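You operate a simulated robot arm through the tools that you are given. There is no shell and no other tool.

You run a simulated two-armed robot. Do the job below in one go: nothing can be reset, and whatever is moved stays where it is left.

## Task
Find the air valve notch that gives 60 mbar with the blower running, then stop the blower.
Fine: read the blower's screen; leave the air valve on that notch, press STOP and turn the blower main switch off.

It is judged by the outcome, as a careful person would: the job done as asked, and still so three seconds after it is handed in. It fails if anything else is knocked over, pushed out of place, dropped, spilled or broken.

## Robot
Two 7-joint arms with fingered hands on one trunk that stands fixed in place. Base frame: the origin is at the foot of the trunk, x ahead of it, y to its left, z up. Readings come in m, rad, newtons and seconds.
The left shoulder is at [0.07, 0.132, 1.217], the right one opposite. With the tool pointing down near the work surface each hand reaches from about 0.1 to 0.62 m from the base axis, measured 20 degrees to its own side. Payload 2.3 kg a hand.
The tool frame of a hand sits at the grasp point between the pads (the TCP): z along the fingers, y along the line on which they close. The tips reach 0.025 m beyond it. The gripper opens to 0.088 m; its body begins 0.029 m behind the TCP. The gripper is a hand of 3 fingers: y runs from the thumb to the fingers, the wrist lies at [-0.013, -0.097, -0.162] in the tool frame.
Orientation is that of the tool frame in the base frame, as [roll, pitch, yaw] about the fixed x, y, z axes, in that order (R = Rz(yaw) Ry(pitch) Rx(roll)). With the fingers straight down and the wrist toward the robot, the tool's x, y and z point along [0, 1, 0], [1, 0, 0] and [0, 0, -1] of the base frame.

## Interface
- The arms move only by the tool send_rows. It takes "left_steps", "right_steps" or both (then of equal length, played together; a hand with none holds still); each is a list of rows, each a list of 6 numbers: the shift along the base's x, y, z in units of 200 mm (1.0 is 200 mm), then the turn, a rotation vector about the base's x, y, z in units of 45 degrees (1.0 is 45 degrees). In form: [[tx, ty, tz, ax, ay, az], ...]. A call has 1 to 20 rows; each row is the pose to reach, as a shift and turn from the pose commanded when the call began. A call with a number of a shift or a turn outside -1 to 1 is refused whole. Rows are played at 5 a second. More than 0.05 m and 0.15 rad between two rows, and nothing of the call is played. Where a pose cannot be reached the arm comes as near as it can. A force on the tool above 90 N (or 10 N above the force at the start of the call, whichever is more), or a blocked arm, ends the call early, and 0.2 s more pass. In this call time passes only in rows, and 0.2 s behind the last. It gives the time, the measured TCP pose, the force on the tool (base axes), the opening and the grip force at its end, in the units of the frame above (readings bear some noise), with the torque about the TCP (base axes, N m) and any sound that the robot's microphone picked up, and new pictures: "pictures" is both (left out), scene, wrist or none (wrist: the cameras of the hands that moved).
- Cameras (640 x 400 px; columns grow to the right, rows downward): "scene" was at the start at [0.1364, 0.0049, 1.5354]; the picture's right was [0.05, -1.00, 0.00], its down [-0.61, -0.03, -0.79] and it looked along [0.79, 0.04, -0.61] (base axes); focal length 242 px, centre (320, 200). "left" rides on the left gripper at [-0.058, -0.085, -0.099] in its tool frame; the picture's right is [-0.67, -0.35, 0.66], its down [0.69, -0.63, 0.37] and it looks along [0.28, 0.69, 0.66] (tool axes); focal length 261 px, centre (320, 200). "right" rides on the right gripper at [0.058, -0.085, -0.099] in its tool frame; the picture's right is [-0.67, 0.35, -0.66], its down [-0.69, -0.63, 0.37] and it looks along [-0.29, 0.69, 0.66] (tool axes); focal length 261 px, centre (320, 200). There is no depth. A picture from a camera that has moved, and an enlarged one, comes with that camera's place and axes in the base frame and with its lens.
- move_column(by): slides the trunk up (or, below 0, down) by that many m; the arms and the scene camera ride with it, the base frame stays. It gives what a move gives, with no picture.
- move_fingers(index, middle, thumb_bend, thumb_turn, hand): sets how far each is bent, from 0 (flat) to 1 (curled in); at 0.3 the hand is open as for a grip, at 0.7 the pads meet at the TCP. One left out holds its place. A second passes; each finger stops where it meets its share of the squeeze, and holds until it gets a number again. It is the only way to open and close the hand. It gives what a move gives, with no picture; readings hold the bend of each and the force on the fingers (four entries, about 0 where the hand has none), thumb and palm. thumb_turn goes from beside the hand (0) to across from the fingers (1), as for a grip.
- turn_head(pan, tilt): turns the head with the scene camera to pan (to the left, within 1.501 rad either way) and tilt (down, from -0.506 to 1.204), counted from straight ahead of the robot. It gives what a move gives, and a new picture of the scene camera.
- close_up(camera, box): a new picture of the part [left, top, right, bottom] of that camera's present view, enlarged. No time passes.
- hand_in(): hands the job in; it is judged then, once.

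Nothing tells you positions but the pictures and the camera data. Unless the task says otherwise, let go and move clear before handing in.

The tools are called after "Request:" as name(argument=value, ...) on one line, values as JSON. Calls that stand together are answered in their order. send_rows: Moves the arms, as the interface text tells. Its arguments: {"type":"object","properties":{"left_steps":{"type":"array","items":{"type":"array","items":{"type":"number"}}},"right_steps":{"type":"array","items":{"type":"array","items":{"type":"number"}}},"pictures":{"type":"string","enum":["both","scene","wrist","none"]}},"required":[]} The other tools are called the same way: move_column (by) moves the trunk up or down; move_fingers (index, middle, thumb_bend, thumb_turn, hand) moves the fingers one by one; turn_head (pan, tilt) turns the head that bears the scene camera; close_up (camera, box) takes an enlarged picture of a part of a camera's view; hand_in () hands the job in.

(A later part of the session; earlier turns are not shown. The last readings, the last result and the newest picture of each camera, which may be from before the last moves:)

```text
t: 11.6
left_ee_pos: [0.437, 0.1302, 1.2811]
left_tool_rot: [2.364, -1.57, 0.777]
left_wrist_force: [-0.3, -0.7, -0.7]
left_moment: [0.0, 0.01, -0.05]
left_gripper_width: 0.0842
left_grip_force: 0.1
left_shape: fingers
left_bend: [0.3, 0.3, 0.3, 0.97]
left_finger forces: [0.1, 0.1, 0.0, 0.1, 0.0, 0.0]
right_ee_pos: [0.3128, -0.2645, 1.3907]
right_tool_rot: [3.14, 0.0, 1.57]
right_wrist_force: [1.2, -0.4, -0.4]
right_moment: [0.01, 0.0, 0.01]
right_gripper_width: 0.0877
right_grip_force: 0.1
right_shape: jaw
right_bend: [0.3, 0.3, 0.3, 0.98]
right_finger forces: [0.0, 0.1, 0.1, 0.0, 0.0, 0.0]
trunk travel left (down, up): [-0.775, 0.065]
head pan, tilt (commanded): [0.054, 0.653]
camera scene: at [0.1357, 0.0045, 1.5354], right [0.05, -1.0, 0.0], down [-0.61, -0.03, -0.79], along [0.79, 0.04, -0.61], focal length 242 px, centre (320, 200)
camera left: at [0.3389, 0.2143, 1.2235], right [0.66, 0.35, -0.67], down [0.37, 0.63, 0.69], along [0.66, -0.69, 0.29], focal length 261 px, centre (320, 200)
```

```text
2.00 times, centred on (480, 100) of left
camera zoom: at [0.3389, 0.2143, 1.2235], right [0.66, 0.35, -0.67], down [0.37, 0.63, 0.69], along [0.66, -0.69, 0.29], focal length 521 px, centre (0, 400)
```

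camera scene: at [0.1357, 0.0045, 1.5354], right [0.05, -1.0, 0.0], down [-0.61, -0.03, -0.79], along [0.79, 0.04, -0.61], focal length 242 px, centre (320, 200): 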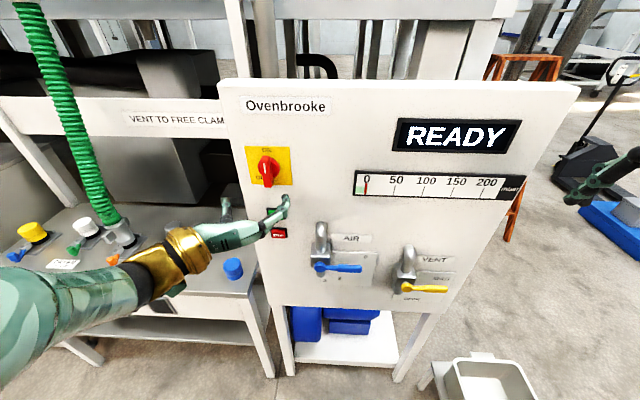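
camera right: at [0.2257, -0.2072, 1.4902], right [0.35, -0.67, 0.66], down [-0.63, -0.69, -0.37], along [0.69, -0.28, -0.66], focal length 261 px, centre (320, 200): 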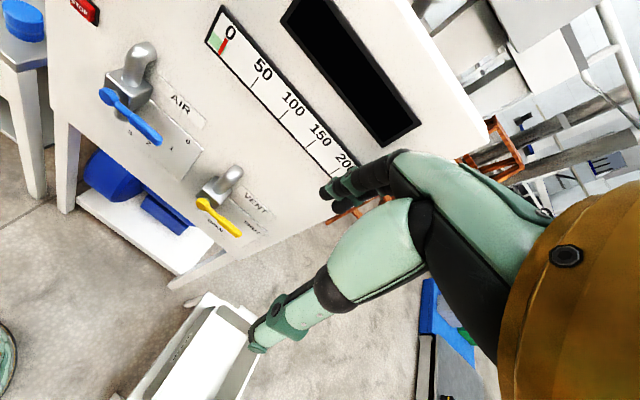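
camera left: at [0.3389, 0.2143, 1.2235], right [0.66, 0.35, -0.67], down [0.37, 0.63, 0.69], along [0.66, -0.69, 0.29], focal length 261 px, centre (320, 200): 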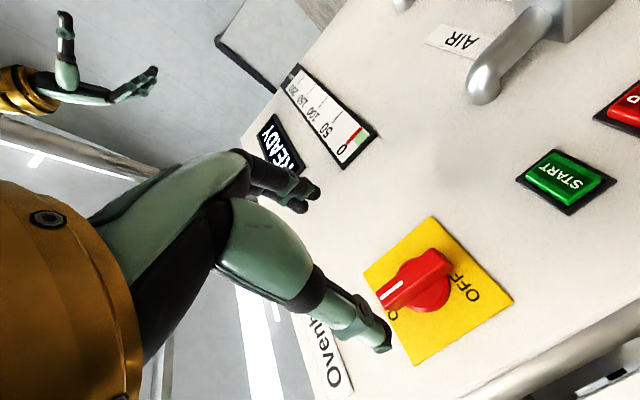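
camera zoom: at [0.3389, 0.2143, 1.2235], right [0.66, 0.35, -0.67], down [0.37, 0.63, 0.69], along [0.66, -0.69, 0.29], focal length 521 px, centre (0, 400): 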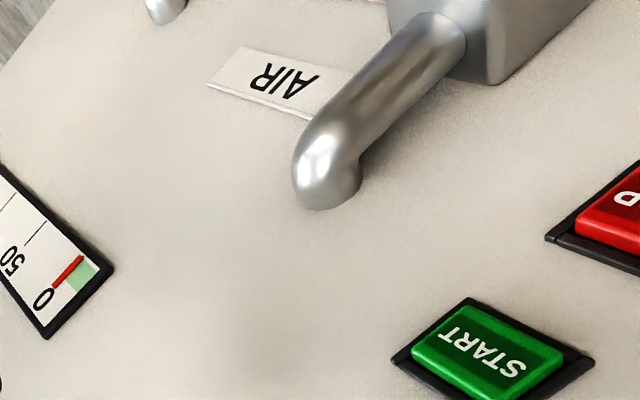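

Switch is ON and the hand is clear. Next I'll close the fingers into a beak and move down in front of START (≈ y 0.137, z 1.158).

Request:
move_fingers(hand="left", index=0.7, middle=0.7, thumb_bend=0.7)

Request:
send_rows(left_steps=[[0, 0.01, -0.2, 0, 0, 0], [0, 0.02, -0.4, 0, 0, 0], [0.05, 0.035, -0.615, 0, 0, 0], [0.2, 0.035, -0.615, 0, 0, 0]], pictures="both")

Request:
close_up(camera="scene", box=[224, 190, 336, 260])

Request:
close_up(camera="left", box=[240, 100, 560, 300])

```text
t: 12.6
left_ee_pos: [0.4383, 0.1306, 1.2819]
left_tool_rot: [-2.008, -1.57, -1.135]
left_wrist_force: [0.5, 0.1, 0.5]
left_moment: [0.01, 0.0, -0.04]
left_gripper_width: 0.0
left_grip_force: 0.1
left_shape: fingers
left_bend: [0.7, 0.7, 0.7, 0.97]
left_finger forces: [0.0, 0.0, 0.0, 0.0, 0.0, 0.0]
right_ee_pos: [0.3136, -0.2646, 1.3913]
right_tool_rot: [3.14, 0.0, 1.571]
right_wrist_force: [-0.5, 0.2, 0.3]
right_moment: [0.0, 0.0, 0.01]
right_gripper_width: 0.0875
right_grip_force: 0.0
right_shape: jaw
right_bend: [0.3, 0.3, 0.3, 0.98]
right_finger forces: [0.1, 0.0, 0.1, 0.0, 0.0, 0.0]
trunk travel left (down, up): [-0.775, 0.065]
head pan, tilt (commanded): [0.054, 0.653]
```

```text
t: 13.6
left_ee_pos: [0.4787, 0.1368, 1.1581]
left_tool_rot: [3.068, -1.57, 0.073]
left_wrist_force: [0.8, -0.6, 0.5]
left_moment: [-0.02, -0.01, 0.02]
left_gripper_width: 0.0
left_grip_force: 0.2
left_shape: fingers
left_bend: [0.7, 0.7, 0.7, 0.97]
left_finger forces: [0.0, 0.1, 0.0, 0.1, 0.1, 0.0]
right_ee_pos: [0.3142, -0.264, 1.3901]
right_tool_rot: [-3.141, 0.0, 1.569]
right_wrist_force: [0.4, -0.2, -0.3]
right_moment: [0.0, 0.02, -0.01]
right_gripper_width: 0.0877
right_grip_force: 0.1
right_shape: jaw
right_bend: [0.3, 0.3, 0.3, 0.98]
right_finger forces: [0.1, 0.0, 0.1, 0.1, 0.0, 0.1]
trunk travel left (down, up): [-0.775, 0.065]
head pan, tilt (commanded): [0.054, 0.653]
camera scene: at [0.1373, 0.0044, 1.5353], right [0.05, -1.0, 0.0], down [-0.61, -0.03, -0.79], along [0.79, 0.04, -0.61], focal length 242 px, centre (320, 200)
camera left: at [0.3802, 0.2203, 1.0991], right [0.66, 0.35, -0.67], down [0.37, 0.63, 0.69], along [0.66, -0.69, 0.28], focal length 261 px, centre (320, 200)
```

scene: 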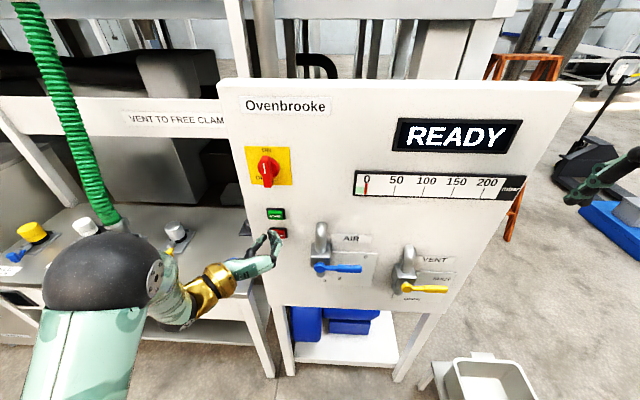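
left: 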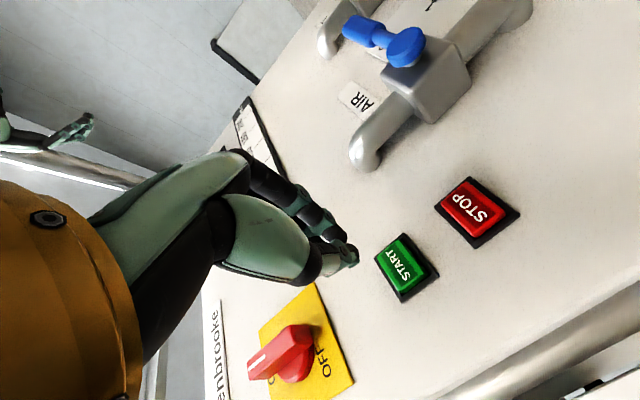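

```text
5.71 times, centred on (280, 225) of scene
camera zoom: at [0.1373, 0.0044, 1.5353], right [0.05, -1.0, 0.0], down [-0.61, -0.03, -0.79], along [0.79, 0.04, -0.61], focal length 1386 px, centre (549, 57)
```

zoom: 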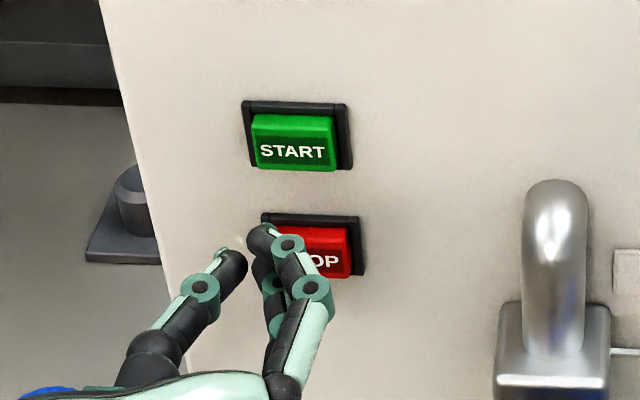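

```text
2.00 times, centred on (400, 200) of left
camera zoom: at [0.3802, 0.2203, 1.0991], right [0.66, 0.35, -0.67], down [0.37, 0.63, 0.69], along [0.66, -0.69, 0.28], focal length 521 px, centre (160, 200)
```

zoom: 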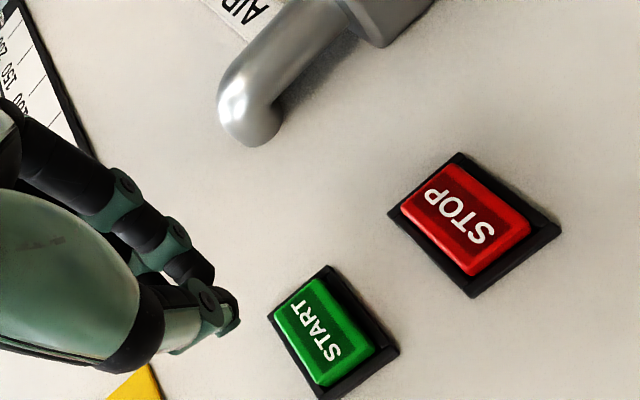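

The beak is in front of START. Refined triangulation puts START around (0.565, 0.138, 1.149); I'll move forward a bit and check before touching.

Request:
send_rows(left_steps=[[0.1, 0.005, -0.045, 0, 0, 0], [0.2, 0.005, -0.045, 0, 0, 0]], pictures="both")

Request:
close_up(camera="scene", box=[224, 190, 336, 260])

Request:
close_up(camera="left", box=[240, 100, 560, 300])

```text
t: 14.2
left_ee_pos: [0.5196, 0.1377, 1.1485]
left_tool_rot: [-2.159, -1.569, -0.981]
left_wrist_force: [0.6, 1.1, -0.1]
left_moment: [0.03, -0.01, 0.03]
left_gripper_width: 0.0002
left_grip_force: 0.1
left_shape: fingers
left_bend: [0.7, 0.7, 0.7, 0.97]
left_finger forces: [0.1, 0.1, 0.1, 0.1, 0.1, 0.1]
right_ee_pos: [0.3144, -0.264, 1.3916]
right_tool_rot: [-3.14, 0.0, 1.571]
right_wrist_force: [0.3, 0.4, 0.3]
right_moment: [0.0, -0.01, 0.0]
right_gripper_width: 0.0876
right_grip_force: 0.1
right_shape: jaw
right_bend: [0.3, 0.3, 0.3, 0.98]
right_finger forces: [0.0, 0.0, 0.0, 0.0, 0.0, 0.0]
trunk travel left (down, up): [-0.775, 0.065]
head pan, tilt (commanded): [0.054, 0.653]
camera scene: at [0.1378, 0.0046, 1.5352], right [0.05, -1.0, 0.0], down [-0.61, -0.03, -0.79], along [0.79, 0.04, -0.61], focal length 242 px, centre (320, 200)
camera left: at [0.4204, 0.2221, 1.0898], right [0.65, 0.35, -0.67], down [0.37, 0.63, 0.69], along [0.66, -0.69, 0.28], focal length 261 px, centre (320, 200)
```

scene: 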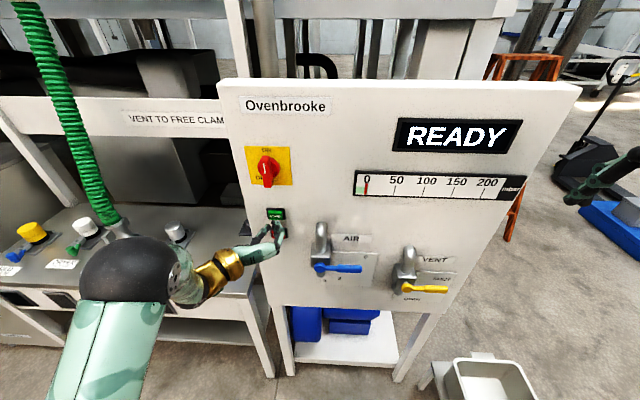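
left: 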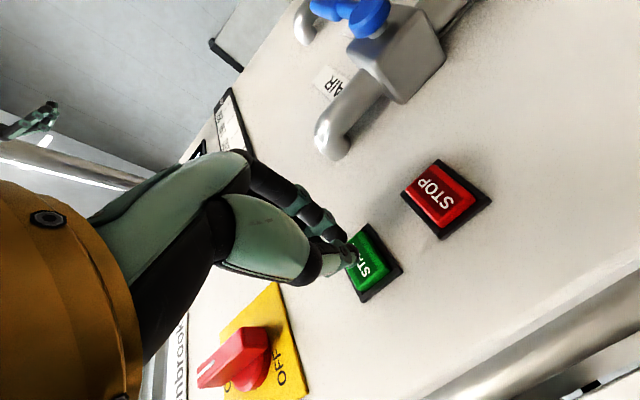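

```text
5.71 times, centred on (280, 225) of scene
camera zoom: at [0.1378, 0.0046, 1.5352], right [0.05, -1.0, 0.0], down [-0.61, -0.03, -0.79], along [0.79, 0.04, -0.61], focal length 1386 px, centre (549, 57)
```

zoom: 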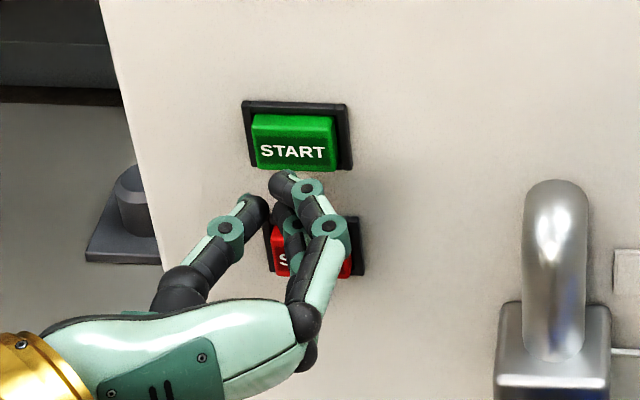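

```text
2.00 times, centred on (400, 200) of left
camera zoom: at [0.4204, 0.2221, 1.0898], right [0.65, 0.35, -0.67], down [0.37, 0.63, 0.69], along [0.66, -0.69, 0.28], focal length 521 px, centre (160, 200)
```

zoom: 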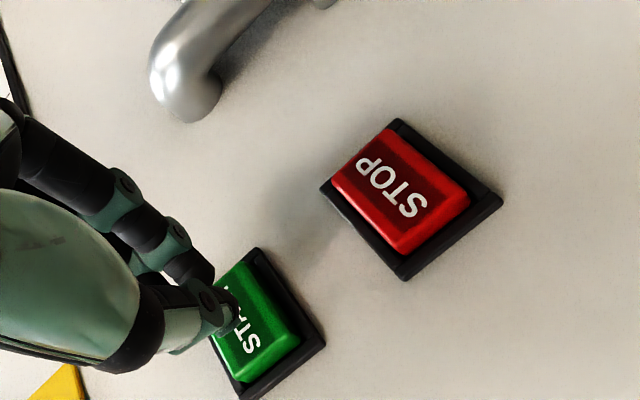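

Nearly touching START. I'll correct slightly up/right and press forward in small steps, watching force and the screen.

Request:
send_rows(left_steps=[[0.04, -0.01, 0.02, 0, 0, 0], [0.08, -0.01, 0.02, 0, 0, 0], [0.11, -0.01, 0.02, 0, 0, 0]], pictures="both")

Request:
close_up(camera="scene", box=[224, 190, 336, 260])

```text
t: 15.0
left_ee_pos: [0.5411, 0.1365, 1.1523]
left_tool_rot: [2.03, -1.57, 1.112]
left_wrist_force: [0.2, 0.2, 0.3]
left_moment: [0.01, 0.0, -0.01]
left_gripper_width: 0.0
left_grip_force: 0.1
left_shape: fingers
left_bend: [0.7, 0.7, 0.7, 0.97]
left_finger forces: [0.0, 0.0, 0.0, 0.0, 0.0, 0.0]
right_ee_pos: [0.3125, -0.2637, 1.3907]
right_tool_rot: [3.141, 0.0, 1.57]
right_wrist_force: [-0.6, 0.5, 0.5]
right_moment: [0.03, 0.02, 0.02]
right_gripper_width: 0.0875
right_grip_force: 0.1
right_shape: jaw
right_bend: [0.3, 0.3, 0.3, 0.98]
right_finger forces: [0.0, 0.0, 0.1, 0.1, 0.0, 0.0]
trunk travel left (down, up): [-0.775, 0.065]
head pan, tilt (commanded): [0.054, 0.653]
camera scene: at [0.1365, 0.0047, 1.5354], right [0.05, -1.0, 0.0], down [-0.61, -0.03, -0.79], along [0.79, 0.04, -0.61], focal length 242 px, centre (320, 200)
camera left: at [0.4415, 0.2205, 1.0945], right [0.66, 0.35, -0.67], down [0.37, 0.63, 0.69], along [0.66, -0.69, 0.28], focal length 261 px, centre (320, 200)
```

scene: 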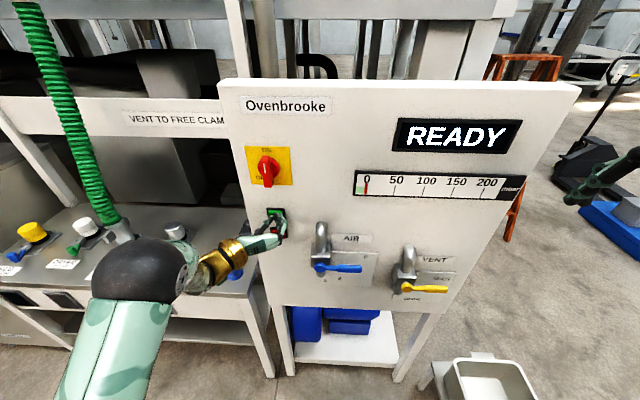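
left: 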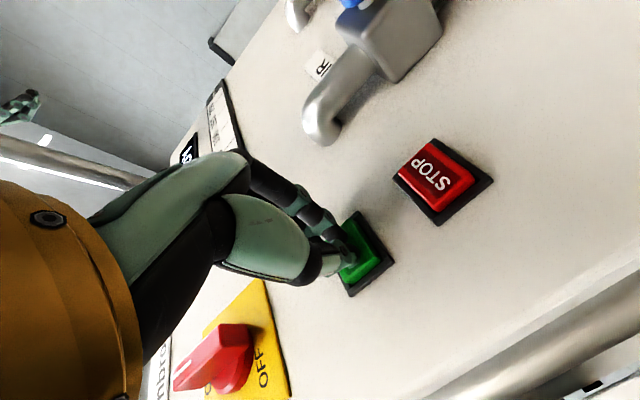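

```text
5.71 times, centred on (280, 225) of scene
camera zoom: at [0.1365, 0.0047, 1.5354], right [0.05, -1.0, 0.0], down [-0.61, -0.03, -0.79], along [0.79, 0.04, -0.61], focal length 1386 px, centre (549, 57)
```

zoom: 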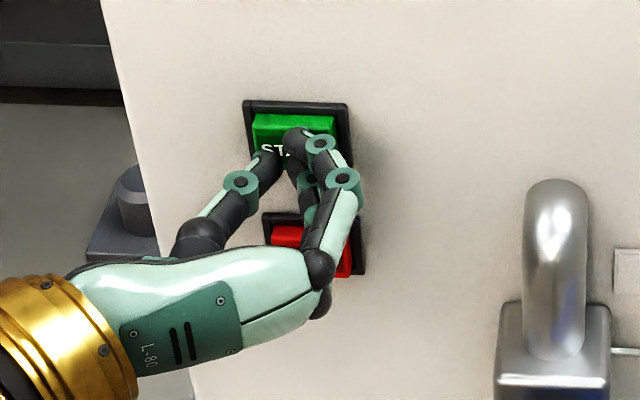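

No contact yet; it's well centred on START. Pressing further in 4–5 mm steps.

Request:
send_rows(left_steps=[[0.025, 0, 0, 0, 0, 0], [0.05, 0, 0, 0, 0, 0], [0.075, 0, 0, 0, 0, 0]], pictures="both")

Request:
close_up(camera="scene", box=[224, 190, 336, 260])

```text
t: 15.8
left_ee_pos: [0.5493, 0.1371, 1.1556]
left_tool_rot: [-0.263, -1.568, -2.88]
left_wrist_force: [-15.1, 1.1, -2.4]
left_moment: [0.01, 0.21, 0.06]
left_gripper_width: 0.0
left_grip_force: 7.9
left_shape: fingers
left_bend: [0.7, 0.7, 0.71, 0.96]
left_finger forces: [5.2, 0.7, 0.0, 0.0, 10.1, 0.1]
right_ee_pos: [0.3061, -0.2629, 1.3927]
right_tool_rot: [3.137, 0.0, 1.571]
right_wrist_force: [-0.4, -0.6, -0.4]
right_moment: [-0.01, 0.02, 0.01]
right_gripper_width: 0.0875
right_grip_force: 0.0
right_shape: jaw
right_bend: [0.3, 0.3, 0.3, 0.98]
right_finger forces: [0.0, 0.0, 0.1, 0.0, 0.0, 0.0]
trunk travel left (down, up): [-0.775, 0.065]
head pan, tilt (commanded): [0.054, 0.653]
heard: click
camera scene: at [0.1272, 0.0058, 1.5362], right [0.05, -1.0, 0.0], down [-0.6, -0.03, -0.8], along [0.8, 0.04, -0.6], focal length 242 px, centre (320, 200)
camera left: at [0.4494, 0.2214, 1.0975], right [0.66, 0.35, -0.67], down [0.36, 0.63, 0.69], along [0.66, -0.69, 0.29], focal length 261 px, centre (320, 200)
```

scene: 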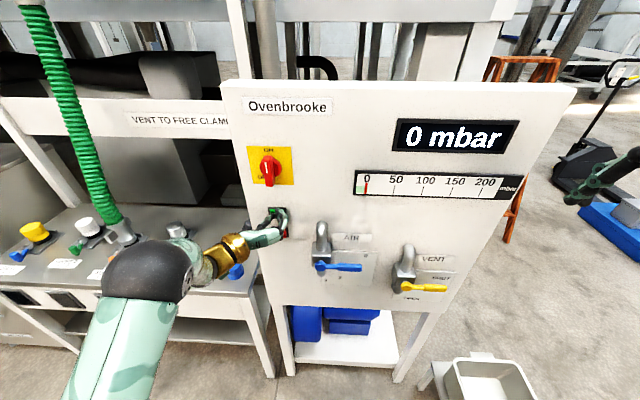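
left: 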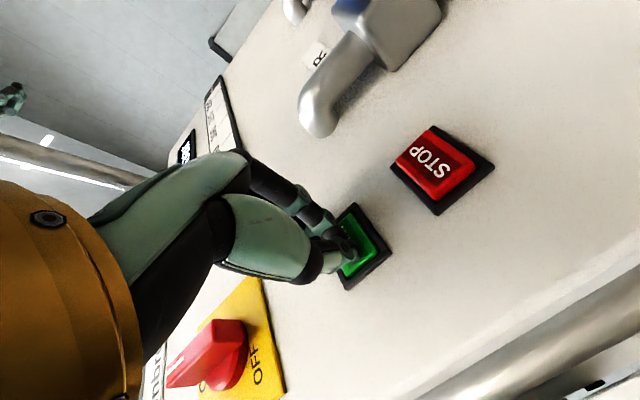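

```text
5.71 times, centred on (280, 225) of scene
camera zoom: at [0.1272, 0.0058, 1.5362], right [0.05, -1.0, 0.0], down [-0.6, -0.03, -0.8], along [0.8, 0.04, -0.6], focal length 1386 px, centre (549, 57)
```

zoom: 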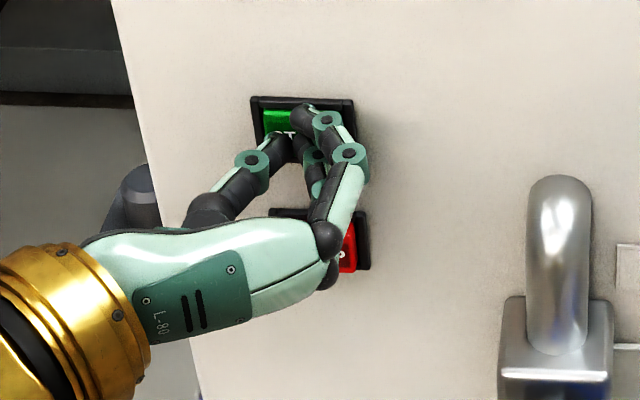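

The click was heard and the screen now shows "0 mbar": the blower is running with air at notch 0. I'll back off, and reopen the hand for gripping the AIR lever.

Request:
send_rows(left_steps=[[-0.15, 0, 0, 0, 0, 0], [-0.35, 0, 0, 0, 0, 0], [-0.58, 0, 0, 0, 0, 0]], pictures="scene")

Request:
move_fingers(hand="left", index=0.3, middle=0.3, thumb_bend=0.3)

Request:
close_up(camera="scene", box=[230, 90, 550, 310])

```text
t: 16.6
left_ee_pos: [0.4371, 0.1356, 1.1545]
left_tool_rot: [0.397, -1.568, 2.744]
left_wrist_force: [-0.1, 0.1, -0.3]
left_moment: [0.05, 0.0, 0.0]
left_gripper_width: 0.0
left_grip_force: 0.1
left_shape: fingers
left_bend: [0.7, 0.7, 0.7, 0.97]
left_finger forces: [0.0, 0.1, 0.1, 0.0, 0.1, 0.0]
right_ee_pos: [0.3103, -0.2631, 1.3919]
right_tool_rot: [-3.141, 0.0, 1.57]
right_wrist_force: [-0.5, -0.3, 0.0]
right_moment: [-0.02, -0.02, 0.01]
right_gripper_width: 0.0876
right_grip_force: 0.1
right_shape: jaw
right_bend: [0.3, 0.3, 0.3, 0.98]
right_finger forces: [0.0, 0.0, 0.0, 0.0, 0.1, 0.1]
trunk travel left (down, up): [-0.775, 0.065]
head pan, tilt (commanded): [0.054, 0.653]
camera scene: at [0.1341, 0.0046, 1.5356], right [0.05, -1.0, 0.0], down [-0.61, -0.03, -0.8], along [0.79, 0.04, -0.61], focal length 242 px, centre (320, 200)
```

scene: 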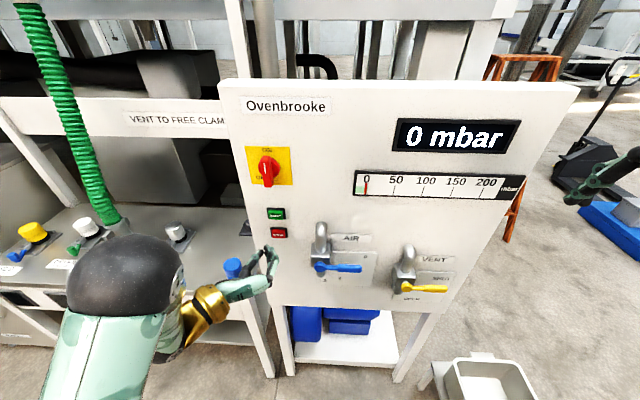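

```text
t: 17.6
left_ee_pos: [0.4405, 0.1359, 1.1524]
left_tool_rot: [0.087, -1.57, 3.055]
left_wrist_force: [0.6, 0.1, -0.2]
left_moment: [-0.04, 0.04, 0.0]
left_gripper_width: 0.0842
left_grip_force: 0.1
left_shape: fingers
left_bend: [0.3, 0.3, 0.3, 0.97]
left_finger forces: [0.1, 0.0, 0.0, 0.0, 0.1, 0.0]
right_ee_pos: [0.3129, -0.2645, 1.3905]
right_tool_rot: [3.141, 0.001, 1.572]
right_wrist_force: [-0.9, 0.4, 0.0]
right_moment: [-0.03, -0.03, 0.01]
right_gripper_width: 0.0879
right_grip_force: 0.1
right_shape: jaw
right_bend: [0.3, 0.3, 0.3, 0.98]
right_finger forces: [0.0, 0.1, 0.1, 0.0, 0.1, 0.0]
trunk travel left (down, up): [-0.775, 0.065]
head pan, tilt (commanded): [0.054, 0.653]
```

```text
1.82 times, centred on (390, 200) of scene
camera zoom: at [0.1365, 0.0047, 1.5354], right [0.05, -1.0, 0.0], down [-0.61, -0.03, -0.79], along [0.79, 0.04, -0.61], focal length 441 px, centre (193, 200)
```

zoom: 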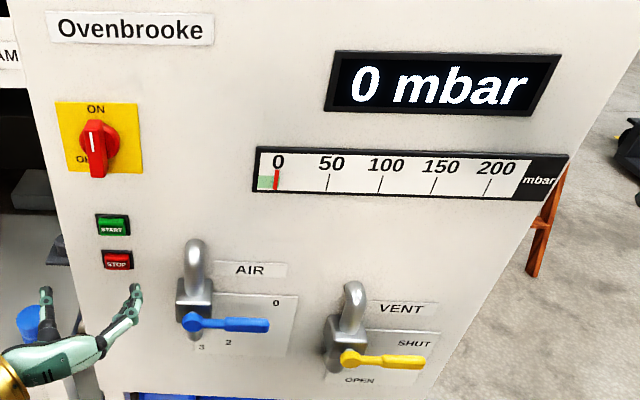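

Blower running at 0 mbar. I'll turn the left hand back to thumb-below orientation and carry it in front of the AIR lever grip.

Request:
send_rows(left_steps=[[-0.05, -0.06, -0.04, -0.15, 0, 0], [-0.1, -0.12, -0.08, -0.3, 0, 0], [-0.15, -0.18, -0.12, -0.45, 0, 0], [-0.15, -0.24, -0.16, -0.6, 0, 0], [-0.15, -0.3, -0.2, -0.75, 0, 0], [-0.15, -0.36, -0.23, -0.9, 0, 0], [-0.15, -0.43, -0.26, -1.0, 0, 0]], pictures="none")

Request:
send_rows(left_steps=[[0, -0.07, -0.04, -0.15, 0, 0], [0, -0.14, -0.08, -0.3, 0, 0], [0, -0.21, -0.12, -0.45, 0, 0], [0, -0.28, -0.16, -0.6, 0, 0], [0, -0.35, -0.2, -0.75, 0, 0], [0, -0.42, -0.25, -0.9, 0, 0], [0, -0.5, -0.3, -1.0, 0, 0]], pictures="both")

Request:
close_up(camera="scene", box=[260, 200, 420, 300])

Request:
close_up(camera="left", box=[240, 120, 560, 400])

```text
t: 19.2
left_ee_pos: [0.4095, 0.0495, 1.1015]
left_tool_rot: [1.573, -0.783, 1.568]
left_wrist_force: [-0.2, -0.5, 0.6]
left_moment: [-0.03, 0.0, 0.04]
left_gripper_width: 0.0845
left_grip_force: 0.1
left_shape: fingers
left_bend: [0.3, 0.3, 0.3, 0.97]
left_finger forces: [0.0, 0.0, 0.0, 0.0, 0.0, 0.1]
right_ee_pos: [0.3142, -0.2648, 1.3897]
right_tool_rot: [3.142, 0.0, 1.569]
right_wrist_force: [0.3, -0.5, 0.3]
right_moment: [-0.01, -0.02, 0.01]
right_gripper_width: 0.0879
right_grip_force: 0.1
right_shape: jaw
right_bend: [0.3, 0.3, 0.3, 0.98]
right_finger forces: [0.1, 0.0, 0.0, 0.1, 0.1, 0.0]
trunk travel left (down, up): [-0.775, 0.065]
head pan, tilt (commanded): [0.054, 0.653]
```

```text
t: 20.8
left_ee_pos: [0.4098, -0.0497, 1.0415]
left_tool_rot: [1.572, 0.003, 1.569]
left_wrist_force: [0.3, 0.1, 0.3]
left_moment: [-0.01, -0.01, 0.0]
left_gripper_width: 0.0843
left_grip_force: 0.0
left_shape: fingers
left_bend: [0.3, 0.3, 0.3, 0.97]
left_finger forces: [0.0, 0.1, 0.1, 0.0, 0.0, 0.0]
right_ee_pos: [0.3119, -0.265, 1.3904]
right_tool_rot: [-3.141, -0.001, 1.57]
right_wrist_force: [-1.1, 0.6, 0.7]
right_moment: [0.05, 0.01, -0.02]
right_gripper_width: 0.0875
right_grip_force: 0.1
right_shape: jaw
right_bend: [0.3, 0.3, 0.3, 0.98]
right_finger forces: [0.0, 0.0, 0.0, 0.1, 0.0, 0.1]
trunk travel left (down, up): [-0.775, 0.065]
head pan, tilt (commanded): [0.054, 0.653]
camera scene: at [0.1361, 0.0033, 1.5354], right [0.05, -1.0, 0.0], down [-0.61, -0.03, -0.79], along [0.79, 0.04, -0.61], focal length 242 px, centre (320, 200)
camera left: at [0.3104, -0.1099, 0.9559], right [0.66, -0.67, -0.35], down [0.37, 0.69, -0.63], along [0.66, 0.29, 0.69], focal length 261 px, centre (320, 200)
```

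scene: 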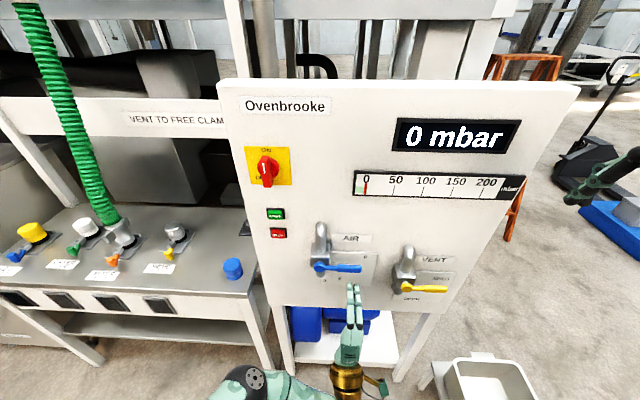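
left: 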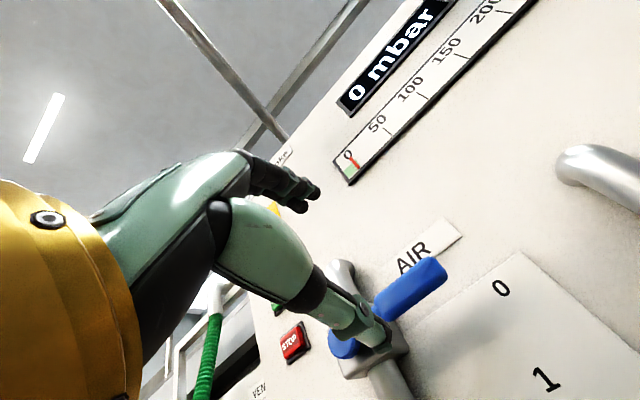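

```text
4.00 times, centred on (340, 250) of scene
camera zoom: at [0.1361, 0.0033, 1.5354], right [0.05, -1.0, 0.0], down [-0.61, -0.03, -0.79], along [0.79, 0.04, -0.61], focal length 970 px, centre (240, 0)
```

zoom: 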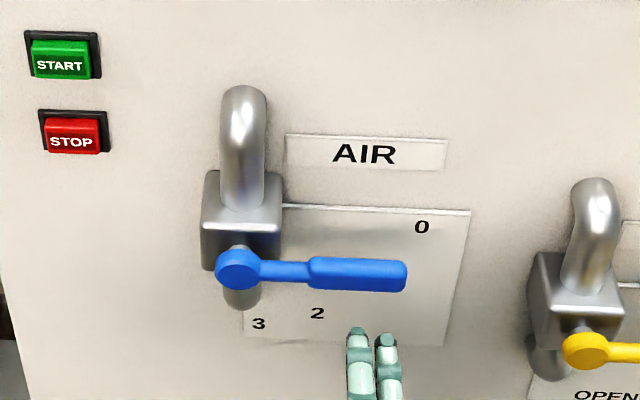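

```text
1.43 times, centred on (400, 260) of left
camera zoom: at [0.3104, -0.1099, 0.9559], right [0.66, -0.67, -0.35], down [0.37, 0.69, -0.63], along [0.66, 0.29, 0.69], focal length 372 px, centre (206, 114)
```

zoom: 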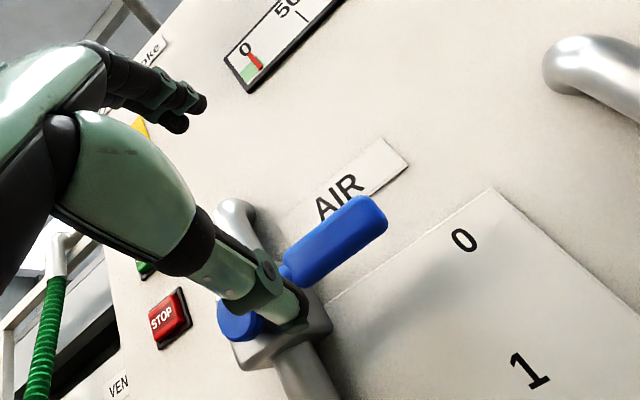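

The hand is well placed in front of the lever grip (≈0.515, −0.05, 1.028). I'll move forward to straddle it.

Request:
send_rows(left_steps=[[0.2, 0, -0.03, 0, 0, 0], [0.38, 0, -0.065, 0, 0, 0], [0.5, 0, -0.065, 0, 0, 0]], pictures="both")

Request:
close_up(camera="scene", box=[260, 200, 420, 300])

Request:
close_up(camera="left", box=[240, 120, 560, 400])

```text
t: 21.6
left_ee_pos: [0.4994, -0.0366, 1.0319]
left_tool_rot: [1.568, -0.01, 1.586]
left_wrist_force: [0.3, 0.5, 0.5]
left_moment: [0.02, -0.03, 0.01]
left_gripper_width: 0.0845
left_grip_force: 0.1
left_shape: fingers
left_bend: [0.3, 0.3, 0.3, 0.97]
left_finger forces: [0.1, 0.0, 0.1, 0.0, 0.0, 0.1]
left hand out of reach, approached as far as the arm can: row 3
right_ee_pos: [0.3119, -0.263, 1.3913]
right_tool_rot: [3.141, 0.0, 1.571]
right_wrist_force: [0.3, 0.5, 0.1]
right_moment: [-0.02, 0.01, 0.02]
right_gripper_width: 0.0877
right_grip_force: 0.0
right_shape: jaw
right_bend: [0.3, 0.3, 0.3, 0.98]
right_finger forces: [0.0, 0.0, 0.0, 0.1, 0.1, 0.0]
trunk travel left (down, up): [-0.775, 0.065]
head pan, tilt (commanded): [0.054, 0.653]
camera scene: at [0.1363, 0.0053, 1.5354], right [0.05, -1.0, 0.0], down [-0.61, -0.03, -0.79], along [0.79, 0.04, -0.61], focal length 242 px, centre (320, 200)
camera left: at [0.4001, -0.0959, 0.9453], right [0.67, -0.66, -0.35], down [0.36, 0.7, -0.62], along [0.65, 0.29, 0.7], focal length 261 px, centre (320, 200)
```

scene: 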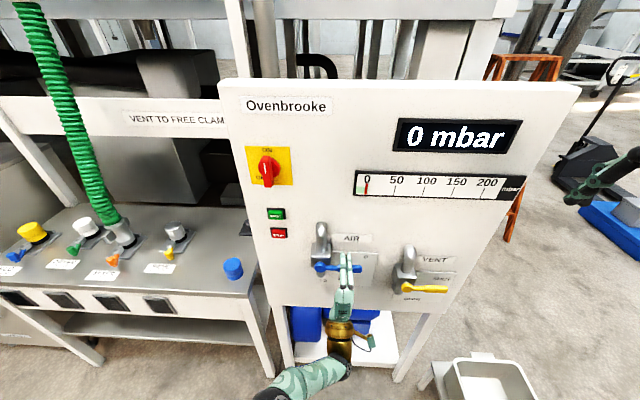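
left: 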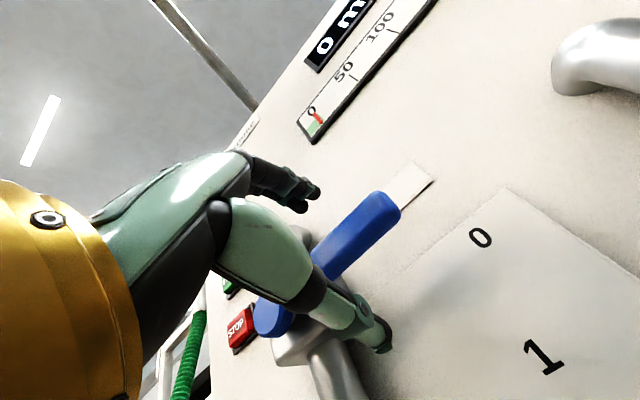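

```text
4.00 times, centred on (340, 250) of scene
camera zoom: at [0.1363, 0.0053, 1.5354], right [0.05, -1.0, 0.0], down [-0.61, -0.03, -0.79], along [0.79, 0.04, -0.61], focal length 970 px, centre (240, 0)
```

zoom: 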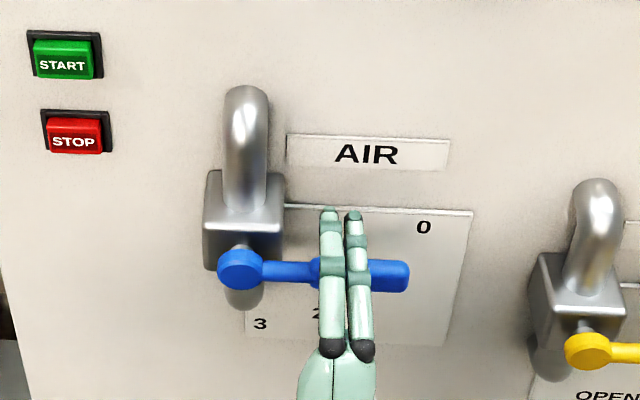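

```text
1.43 times, centred on (400, 260) of left
camera zoom: at [0.4001, -0.0959, 0.9453], right [0.67, -0.66, -0.35], down [0.36, 0.7, -0.62], along [0.65, 0.29, 0.7], focal length 372 px, centre (206, 114)
```

zoom: 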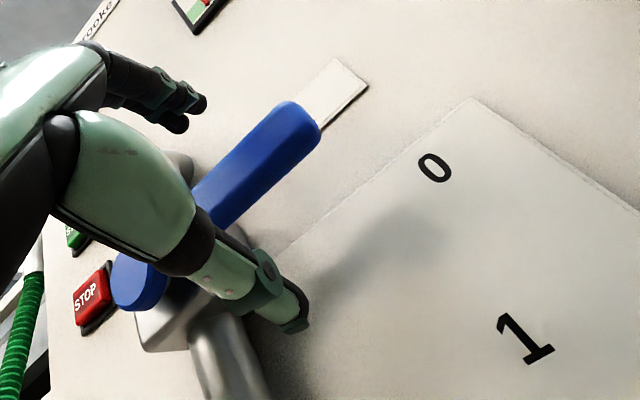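

The left arm is at its reach limit here, so I'll back away, lower the trunk by 0.2 m, and come back.

Request:
send_rows(left_steps=[[-0.2, 0, 0, 0, 0, 0], [-0.4, 0, 0, 0, 0, 0], [-0.55, 0, 0, 0, 0, 0]], pictures="none")

Request:
move_column(by=-0.2)

Request:
turn_head(pan=0.0, tilt=0.5)

```text
t: 22.4
left_ee_pos: [0.3825, -0.0461, 1.0331]
left_tool_rot: [1.57, 0.001, 1.569]
left_wrist_force: [-0.2, 0.2, -0.9]
left_moment: [0.01, -0.01, -0.03]
left_gripper_width: 0.0845
left_grip_force: 0.1
left_shape: fingers
left_bend: [0.3, 0.3, 0.3, 0.98]
left_finger forces: [0.1, 0.1, 0.1, 0.1, 0.0, 0.1]
right_ee_pos: [0.3124, -0.2625, 1.3916]
right_tool_rot: [-3.141, 0.001, 1.57]
right_wrist_force: [0.2, 0.7, 0.3]
right_moment: [-0.01, -0.01, 0.01]
right_gripper_width: 0.0876
right_grip_force: 0.2
right_shape: jaw
right_bend: [0.3, 0.3, 0.3, 0.98]
right_finger forces: [0.0, 0.1, 0.0, 0.1, 0.1, 0.1]
trunk travel left (down, up): [-0.775, 0.065]
head pan, tilt (commanded): [0.054, 0.653]
```

```text
t: 24.6
left_ee_pos: [0.3847, -0.0444, 0.8327]
left_tool_rot: [1.571, 0.0, 1.574]
left_wrist_force: [0.6, -1.1, 0.5]
left_moment: [0.0, 0.02, 0.07]
left_gripper_width: 0.0848
left_grip_force: 0.0
left_shape: fingers
left_bend: [0.3, 0.3, 0.3, 0.98]
left_finger forces: [0.1, 0.1, 0.0, 0.1, 0.1, 0.1]
right_ee_pos: [0.3131, -0.2631, 1.1905]
right_tool_rot: [3.141, 0.002, 1.571]
right_wrist_force: [-0.5, 0.4, -0.8]
right_moment: [0.05, -0.01, 0.01]
right_gripper_width: 0.0876
right_grip_force: 0.2
right_shape: jaw
right_bend: [0.3, 0.3, 0.3, 0.98]
right_finger forces: [0.0, 0.0, 0.0, 0.0, 0.1, 0.0]
trunk travel left (down, up): [-0.575, 0.265]
head pan, tilt (commanded): [0.054, 0.653]
```

```text
t: 25.3
left_ee_pos: [0.3842, -0.0454, 0.8334]
left_tool_rot: [1.57, 0.001, 1.569]
left_wrist_force: [-0.2, -0.4, -1.2]
left_moment: [0.0, 0.01, 0.01]
left_gripper_width: 0.0844
left_grip_force: 0.2
left_shape: fingers
left_bend: [0.3, 0.3, 0.3, 0.98]
left_finger forces: [0.1, 0.0, 0.0, 0.0, 0.0, 0.1]
right_ee_pos: [0.3143, -0.263, 1.1901]
right_tool_rot: [-3.141, 0.0, 1.571]
right_wrist_force: [-0.7, -0.8, -0.3]
right_moment: [0.0, 0.0, 0.01]
right_gripper_width: 0.0873
right_grip_force: 0.0
right_shape: jaw
right_bend: [0.3, 0.3, 0.3, 0.98]
right_finger forces: [0.0, 0.0, 0.1, 0.1, 0.0, 0.0]
trunk travel left (down, up): [-0.575, 0.265]
head pan, tilt (commanded): [0.0, 0.499]
camera scene: at [0.1407, -0.0001, 1.349], right [0.0, -1.0, 0.0], down [-0.48, 0.0, -0.88], along [0.88, 0.0, -0.48], focal length 242 px, centre (320, 200)
```

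scene: 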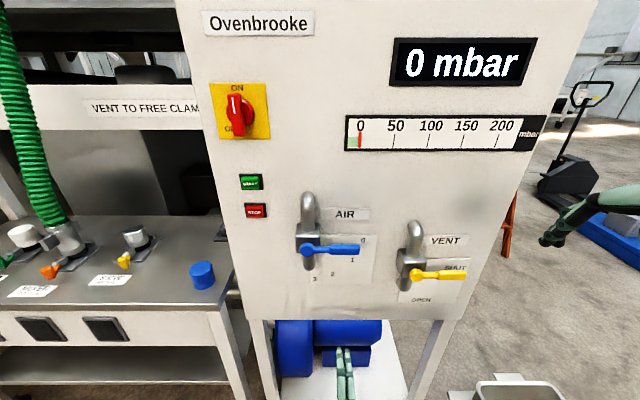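

Request:
close_up(camera="scene", box=[280, 180, 408, 300])

Request:
close_up(camera="scene", box=[200, 70, 300, 230])

```text
3.33 times, centred on (344, 240) of scene
camera zoom: at [0.1407, -0.0001, 1.349], right [0.0, -1.0, 0.0], down [-0.48, 0.0, -0.88], along [0.88, 0.0, -0.48], focal length 808 px, centre (240, 67)
```

zoom: 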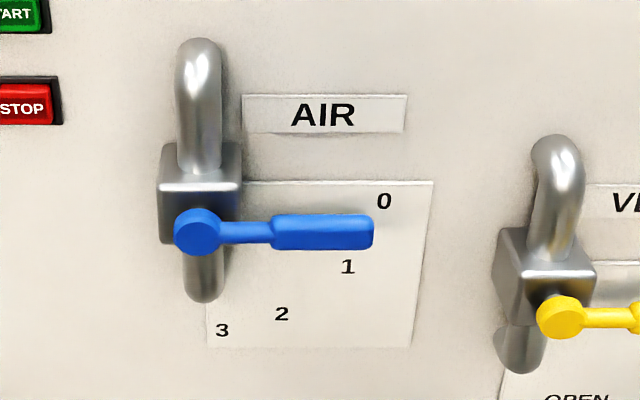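

```text
2.50 times, centred on (250, 150) of scene
camera zoom: at [0.1407, -0.0001, 1.349], right [0.0, -1.0, 0.0], down [-0.48, 0.0, -0.88], along [0.88, 0.0, -0.48], focal length 606 px, centre (495, 325)
```

zoom: 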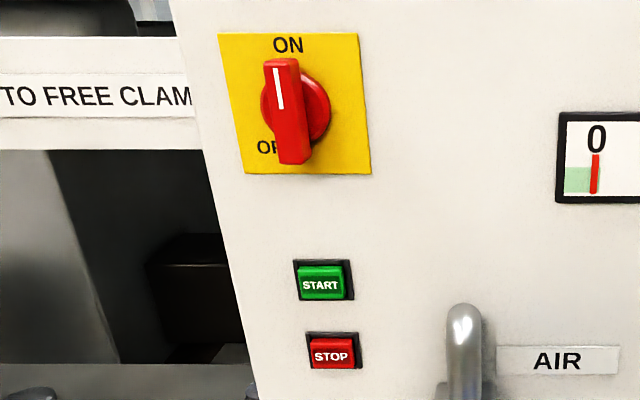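

Now labels 0–3 are clear, with the lever at 0 (hub ≈ (0.512, 0.025, 1.034)). I'll raise the hand to lever height, still short of it.

Request:
send_rows(left_steps=[[0, 0, 0.2, 0, 0, 0], [0, -0.01, 0.4, 0, 0, 0], [0, -0.02, 0.6, 0, 0, 0], [0, -0.025, 0.8, 0, 0, 0], [0.1, -0.025, 0.99, 0, 0, 0]], pictures="both")

Request:
close_up(camera="scene", box=[280, 180, 408, 300])

```text
t: 26.5
left_ee_pos: [0.4041, -0.0505, 1.031]
left_tool_rot: [1.571, 0.0, 1.57]
left_wrist_force: [0.1, 0.1, 0.0]
left_moment: [0.0, 0.0, 0.0]
left_gripper_width: 0.0844
left_grip_force: 0.1
left_shape: fingers
left_bend: [0.3, 0.3, 0.3, 0.98]
left_finger forces: [0.1, 0.0, 0.0, 0.0, 0.0, 0.1]
right_ee_pos: [0.3135, -0.2648, 1.1905]
right_tool_rot: [3.141, 0.001, 1.572]
right_wrist_force: [-0.9, 0.4, -0.5]
right_moment: [-0.02, 0.03, -0.01]
right_gripper_width: 0.0876
right_grip_force: 0.0
right_shape: jaw
right_bend: [0.3, 0.3, 0.3, 0.98]
right_finger forces: [0.1, 0.0, 0.0, 0.0, 0.0, 0.1]
trunk travel left (down, up): [-0.575, 0.265]
head pan, tilt (commanded): [0.0, 0.499]
camera scene: at [0.141, -0.0002, 1.349], right [0.0, -1.0, 0.0], down [-0.48, 0.0, -0.88], along [0.88, 0.0, -0.48], focal length 242 px, centre (320, 200)
camera left: at [0.3048, -0.1095, 0.9461], right [0.66, -0.67, -0.35], down [0.37, 0.69, -0.63], along [0.66, 0.28, 0.69], focal length 261 px, centre (320, 200)
```

scene: 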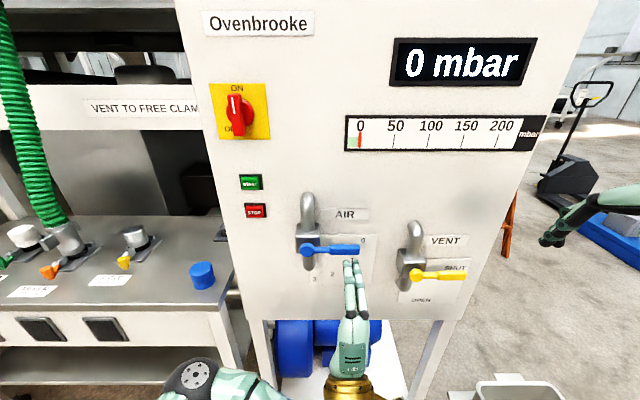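
left: 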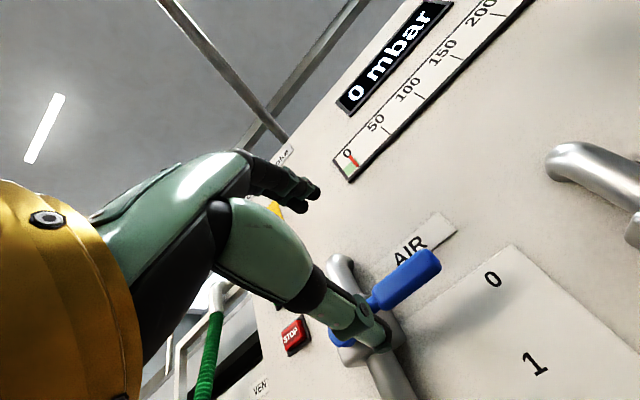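

```text
3.33 times, centred on (344, 240) of scene
camera zoom: at [0.141, -0.0002, 1.349], right [0.0, -1.0, 0.0], down [-0.48, 0.0, -0.88], along [0.88, 0.0, -0.48], focal length 808 px, centre (240, 67)
```

zoom: 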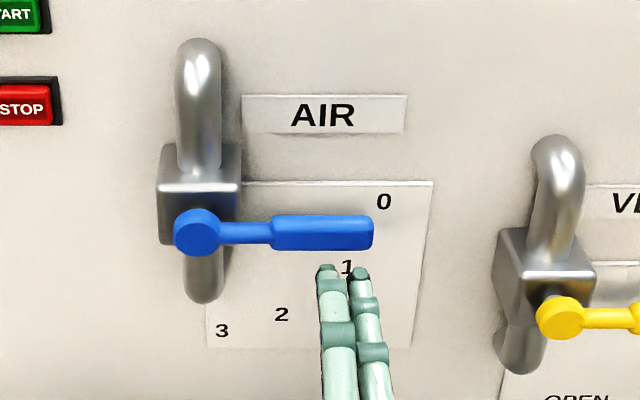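

Request:
send_rows(left_steps=[[0.2, 0, 0, 0, 0, 0], [0.4, 0, 0, 0, 0, 0], [0.53, 0, 0, 0, 0, 0]], pictures="both")

Request:
close_up(camera="scene", box=[280, 180, 408, 300])

Request:
close_up(camera="left", box=[240, 120, 560, 400])

```text
t: 27.3
left_ee_pos: [0.5115, -0.0492, 1.0299]
left_tool_rot: [1.569, 0.0, 1.571]
left_wrist_force: [-0.6, 1.0, 0.0]
left_moment: [0.02, -0.02, 0.02]
left_gripper_width: 0.0845
left_grip_force: 0.0
left_shape: fingers
left_bend: [0.3, 0.3, 0.3, 0.98]
left_finger forces: [0.0, 0.0, 0.1, 0.0, 0.1, 0.0]
right_ee_pos: [0.313, -0.2657, 1.1909]
right_tool_rot: [3.141, -0.001, 1.571]
right_wrist_force: [0.0, 0.4, -0.3]
right_moment: [-0.01, 0.01, 0.03]
right_gripper_width: 0.0874
right_grip_force: 0.1
right_shape: jaw
right_bend: [0.3, 0.3, 0.3, 0.98]
right_finger forces: [0.0, 0.0, 0.0, 0.0, 0.0, 0.0]
trunk travel left (down, up): [-0.575, 0.265]
head pan, tilt (commanded): [0.0, 0.499]
camera scene: at [0.1411, -0.0004, 1.349], right [0.0, -1.0, 0.0], down [-0.48, 0.0, -0.88], along [0.88, 0.0, -0.48], focal length 242 px, centre (320, 200)
camera left: at [0.4118, -0.1084, 0.9453], right [0.65, -0.67, -0.35], down [0.37, 0.69, -0.63], along [0.66, 0.28, 0.69], focal length 261 px, centre (320, 200)
```

scene: 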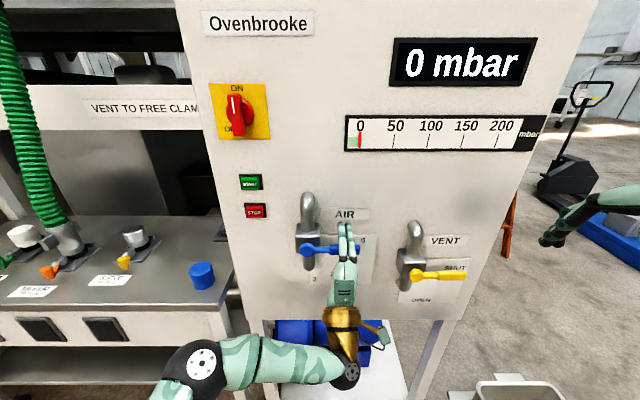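
left: 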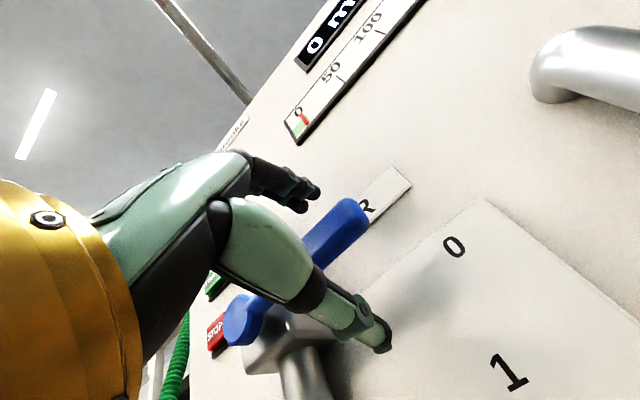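

```text
3.33 times, centred on (344, 240) of scene
camera zoom: at [0.1411, -0.0004, 1.349], right [0.0, -1.0, 0.0], down [-0.48, 0.0, -0.88], along [0.88, 0.0, -0.48], focal length 808 px, centre (240, 67)
```

zoom: 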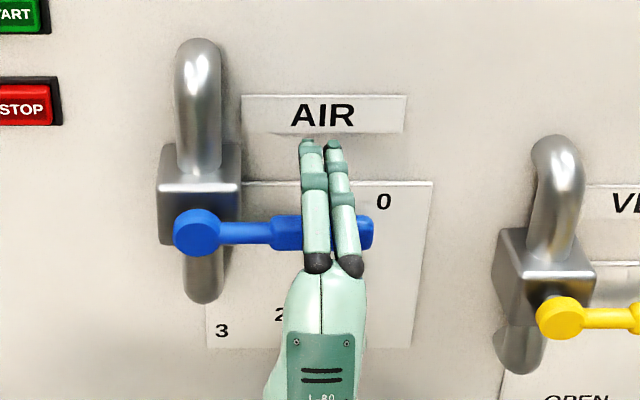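

```text
1.43 times, centred on (400, 260) of left
camera zoom: at [0.4118, -0.1084, 0.9453], right [0.65, -0.67, -0.35], down [0.37, 0.69, -0.63], along [0.66, 0.28, 0.69], focal length 372 px, centre (206, 114)
```

zoom: 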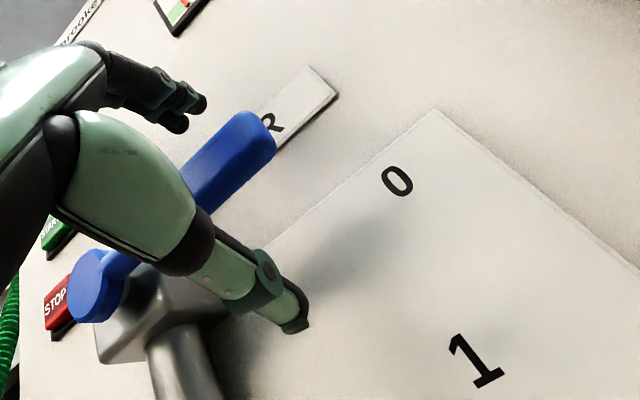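

The fingers straddle the blue grip, centred. Closing.

Request:
move_fingers(hand="left", index=0.7, middle=0.7, thumb_bend=0.7)

Request:
close_up(camera="scene", box=[280, 180, 408, 300])

Request:
close_up(camera="left", box=[240, 120, 560, 400])

```text
t: 28.3
left_ee_pos: [0.5112, -0.0487, 1.0307]
left_tool_rot: [1.571, 0.0, 1.57]
left_wrist_force: [2.3, 0.5, 1.1]
left_moment: [0.02, 0.03, -0.01]
left_gripper_width: 0.0108
left_grip_force: 5.1
left_shape: fingers
left_bend: [0.65, 0.68, 0.65, 0.97]
left_finger forces: [3.9, 1.5, 0.1, 0.1, 4.8, 0.0]
right_ee_pos: [0.3121, -0.2638, 1.1905]
right_tool_rot: [-3.141, 0.002, 1.572]
right_wrist_force: [-0.5, 0.0, 0.4]
right_moment: [-0.03, 0.0, 0.03]
right_gripper_width: 0.0875
right_grip_force: 0.0
right_shape: jaw
right_bend: [0.3, 0.3, 0.3, 0.98]
right_finger forces: [0.0, 0.0, 0.0, 0.0, 0.0, 0.0]
trunk travel left (down, up): [-0.575, 0.265]
head pan, tilt (commanded): [0.0, 0.499]
```

```text
3.33 times, centred on (344, 240) of scene
camera zoom: at [0.1417, -0.0001, 1.349], right [0.0, -1.0, 0.0], down [-0.48, 0.0, -0.88], along [0.88, 0.0, -0.48], focal length 808 px, centre (240, 67)
```

zoom: 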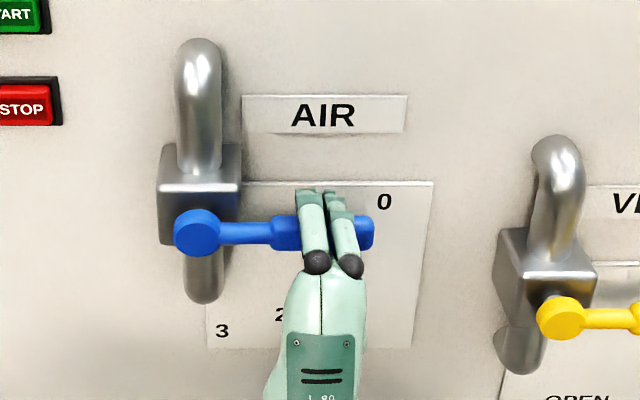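

```text
1.43 times, centred on (400, 260) of left
camera zoom: at [0.412, -0.1081, 0.945], right [0.66, -0.67, -0.35], down [0.37, 0.69, -0.63], along [0.66, 0.29, 0.69], focal length 372 px, centre (206, 114)
```

zoom: 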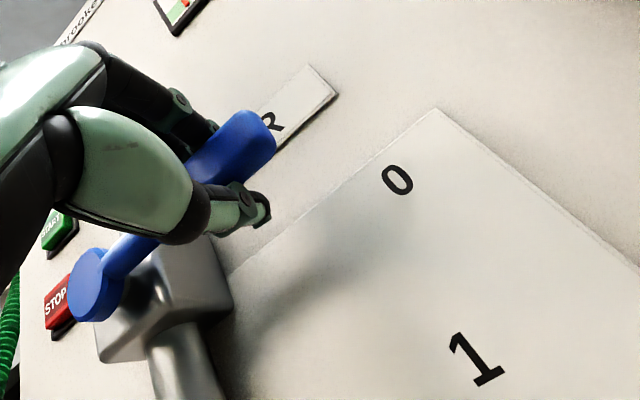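

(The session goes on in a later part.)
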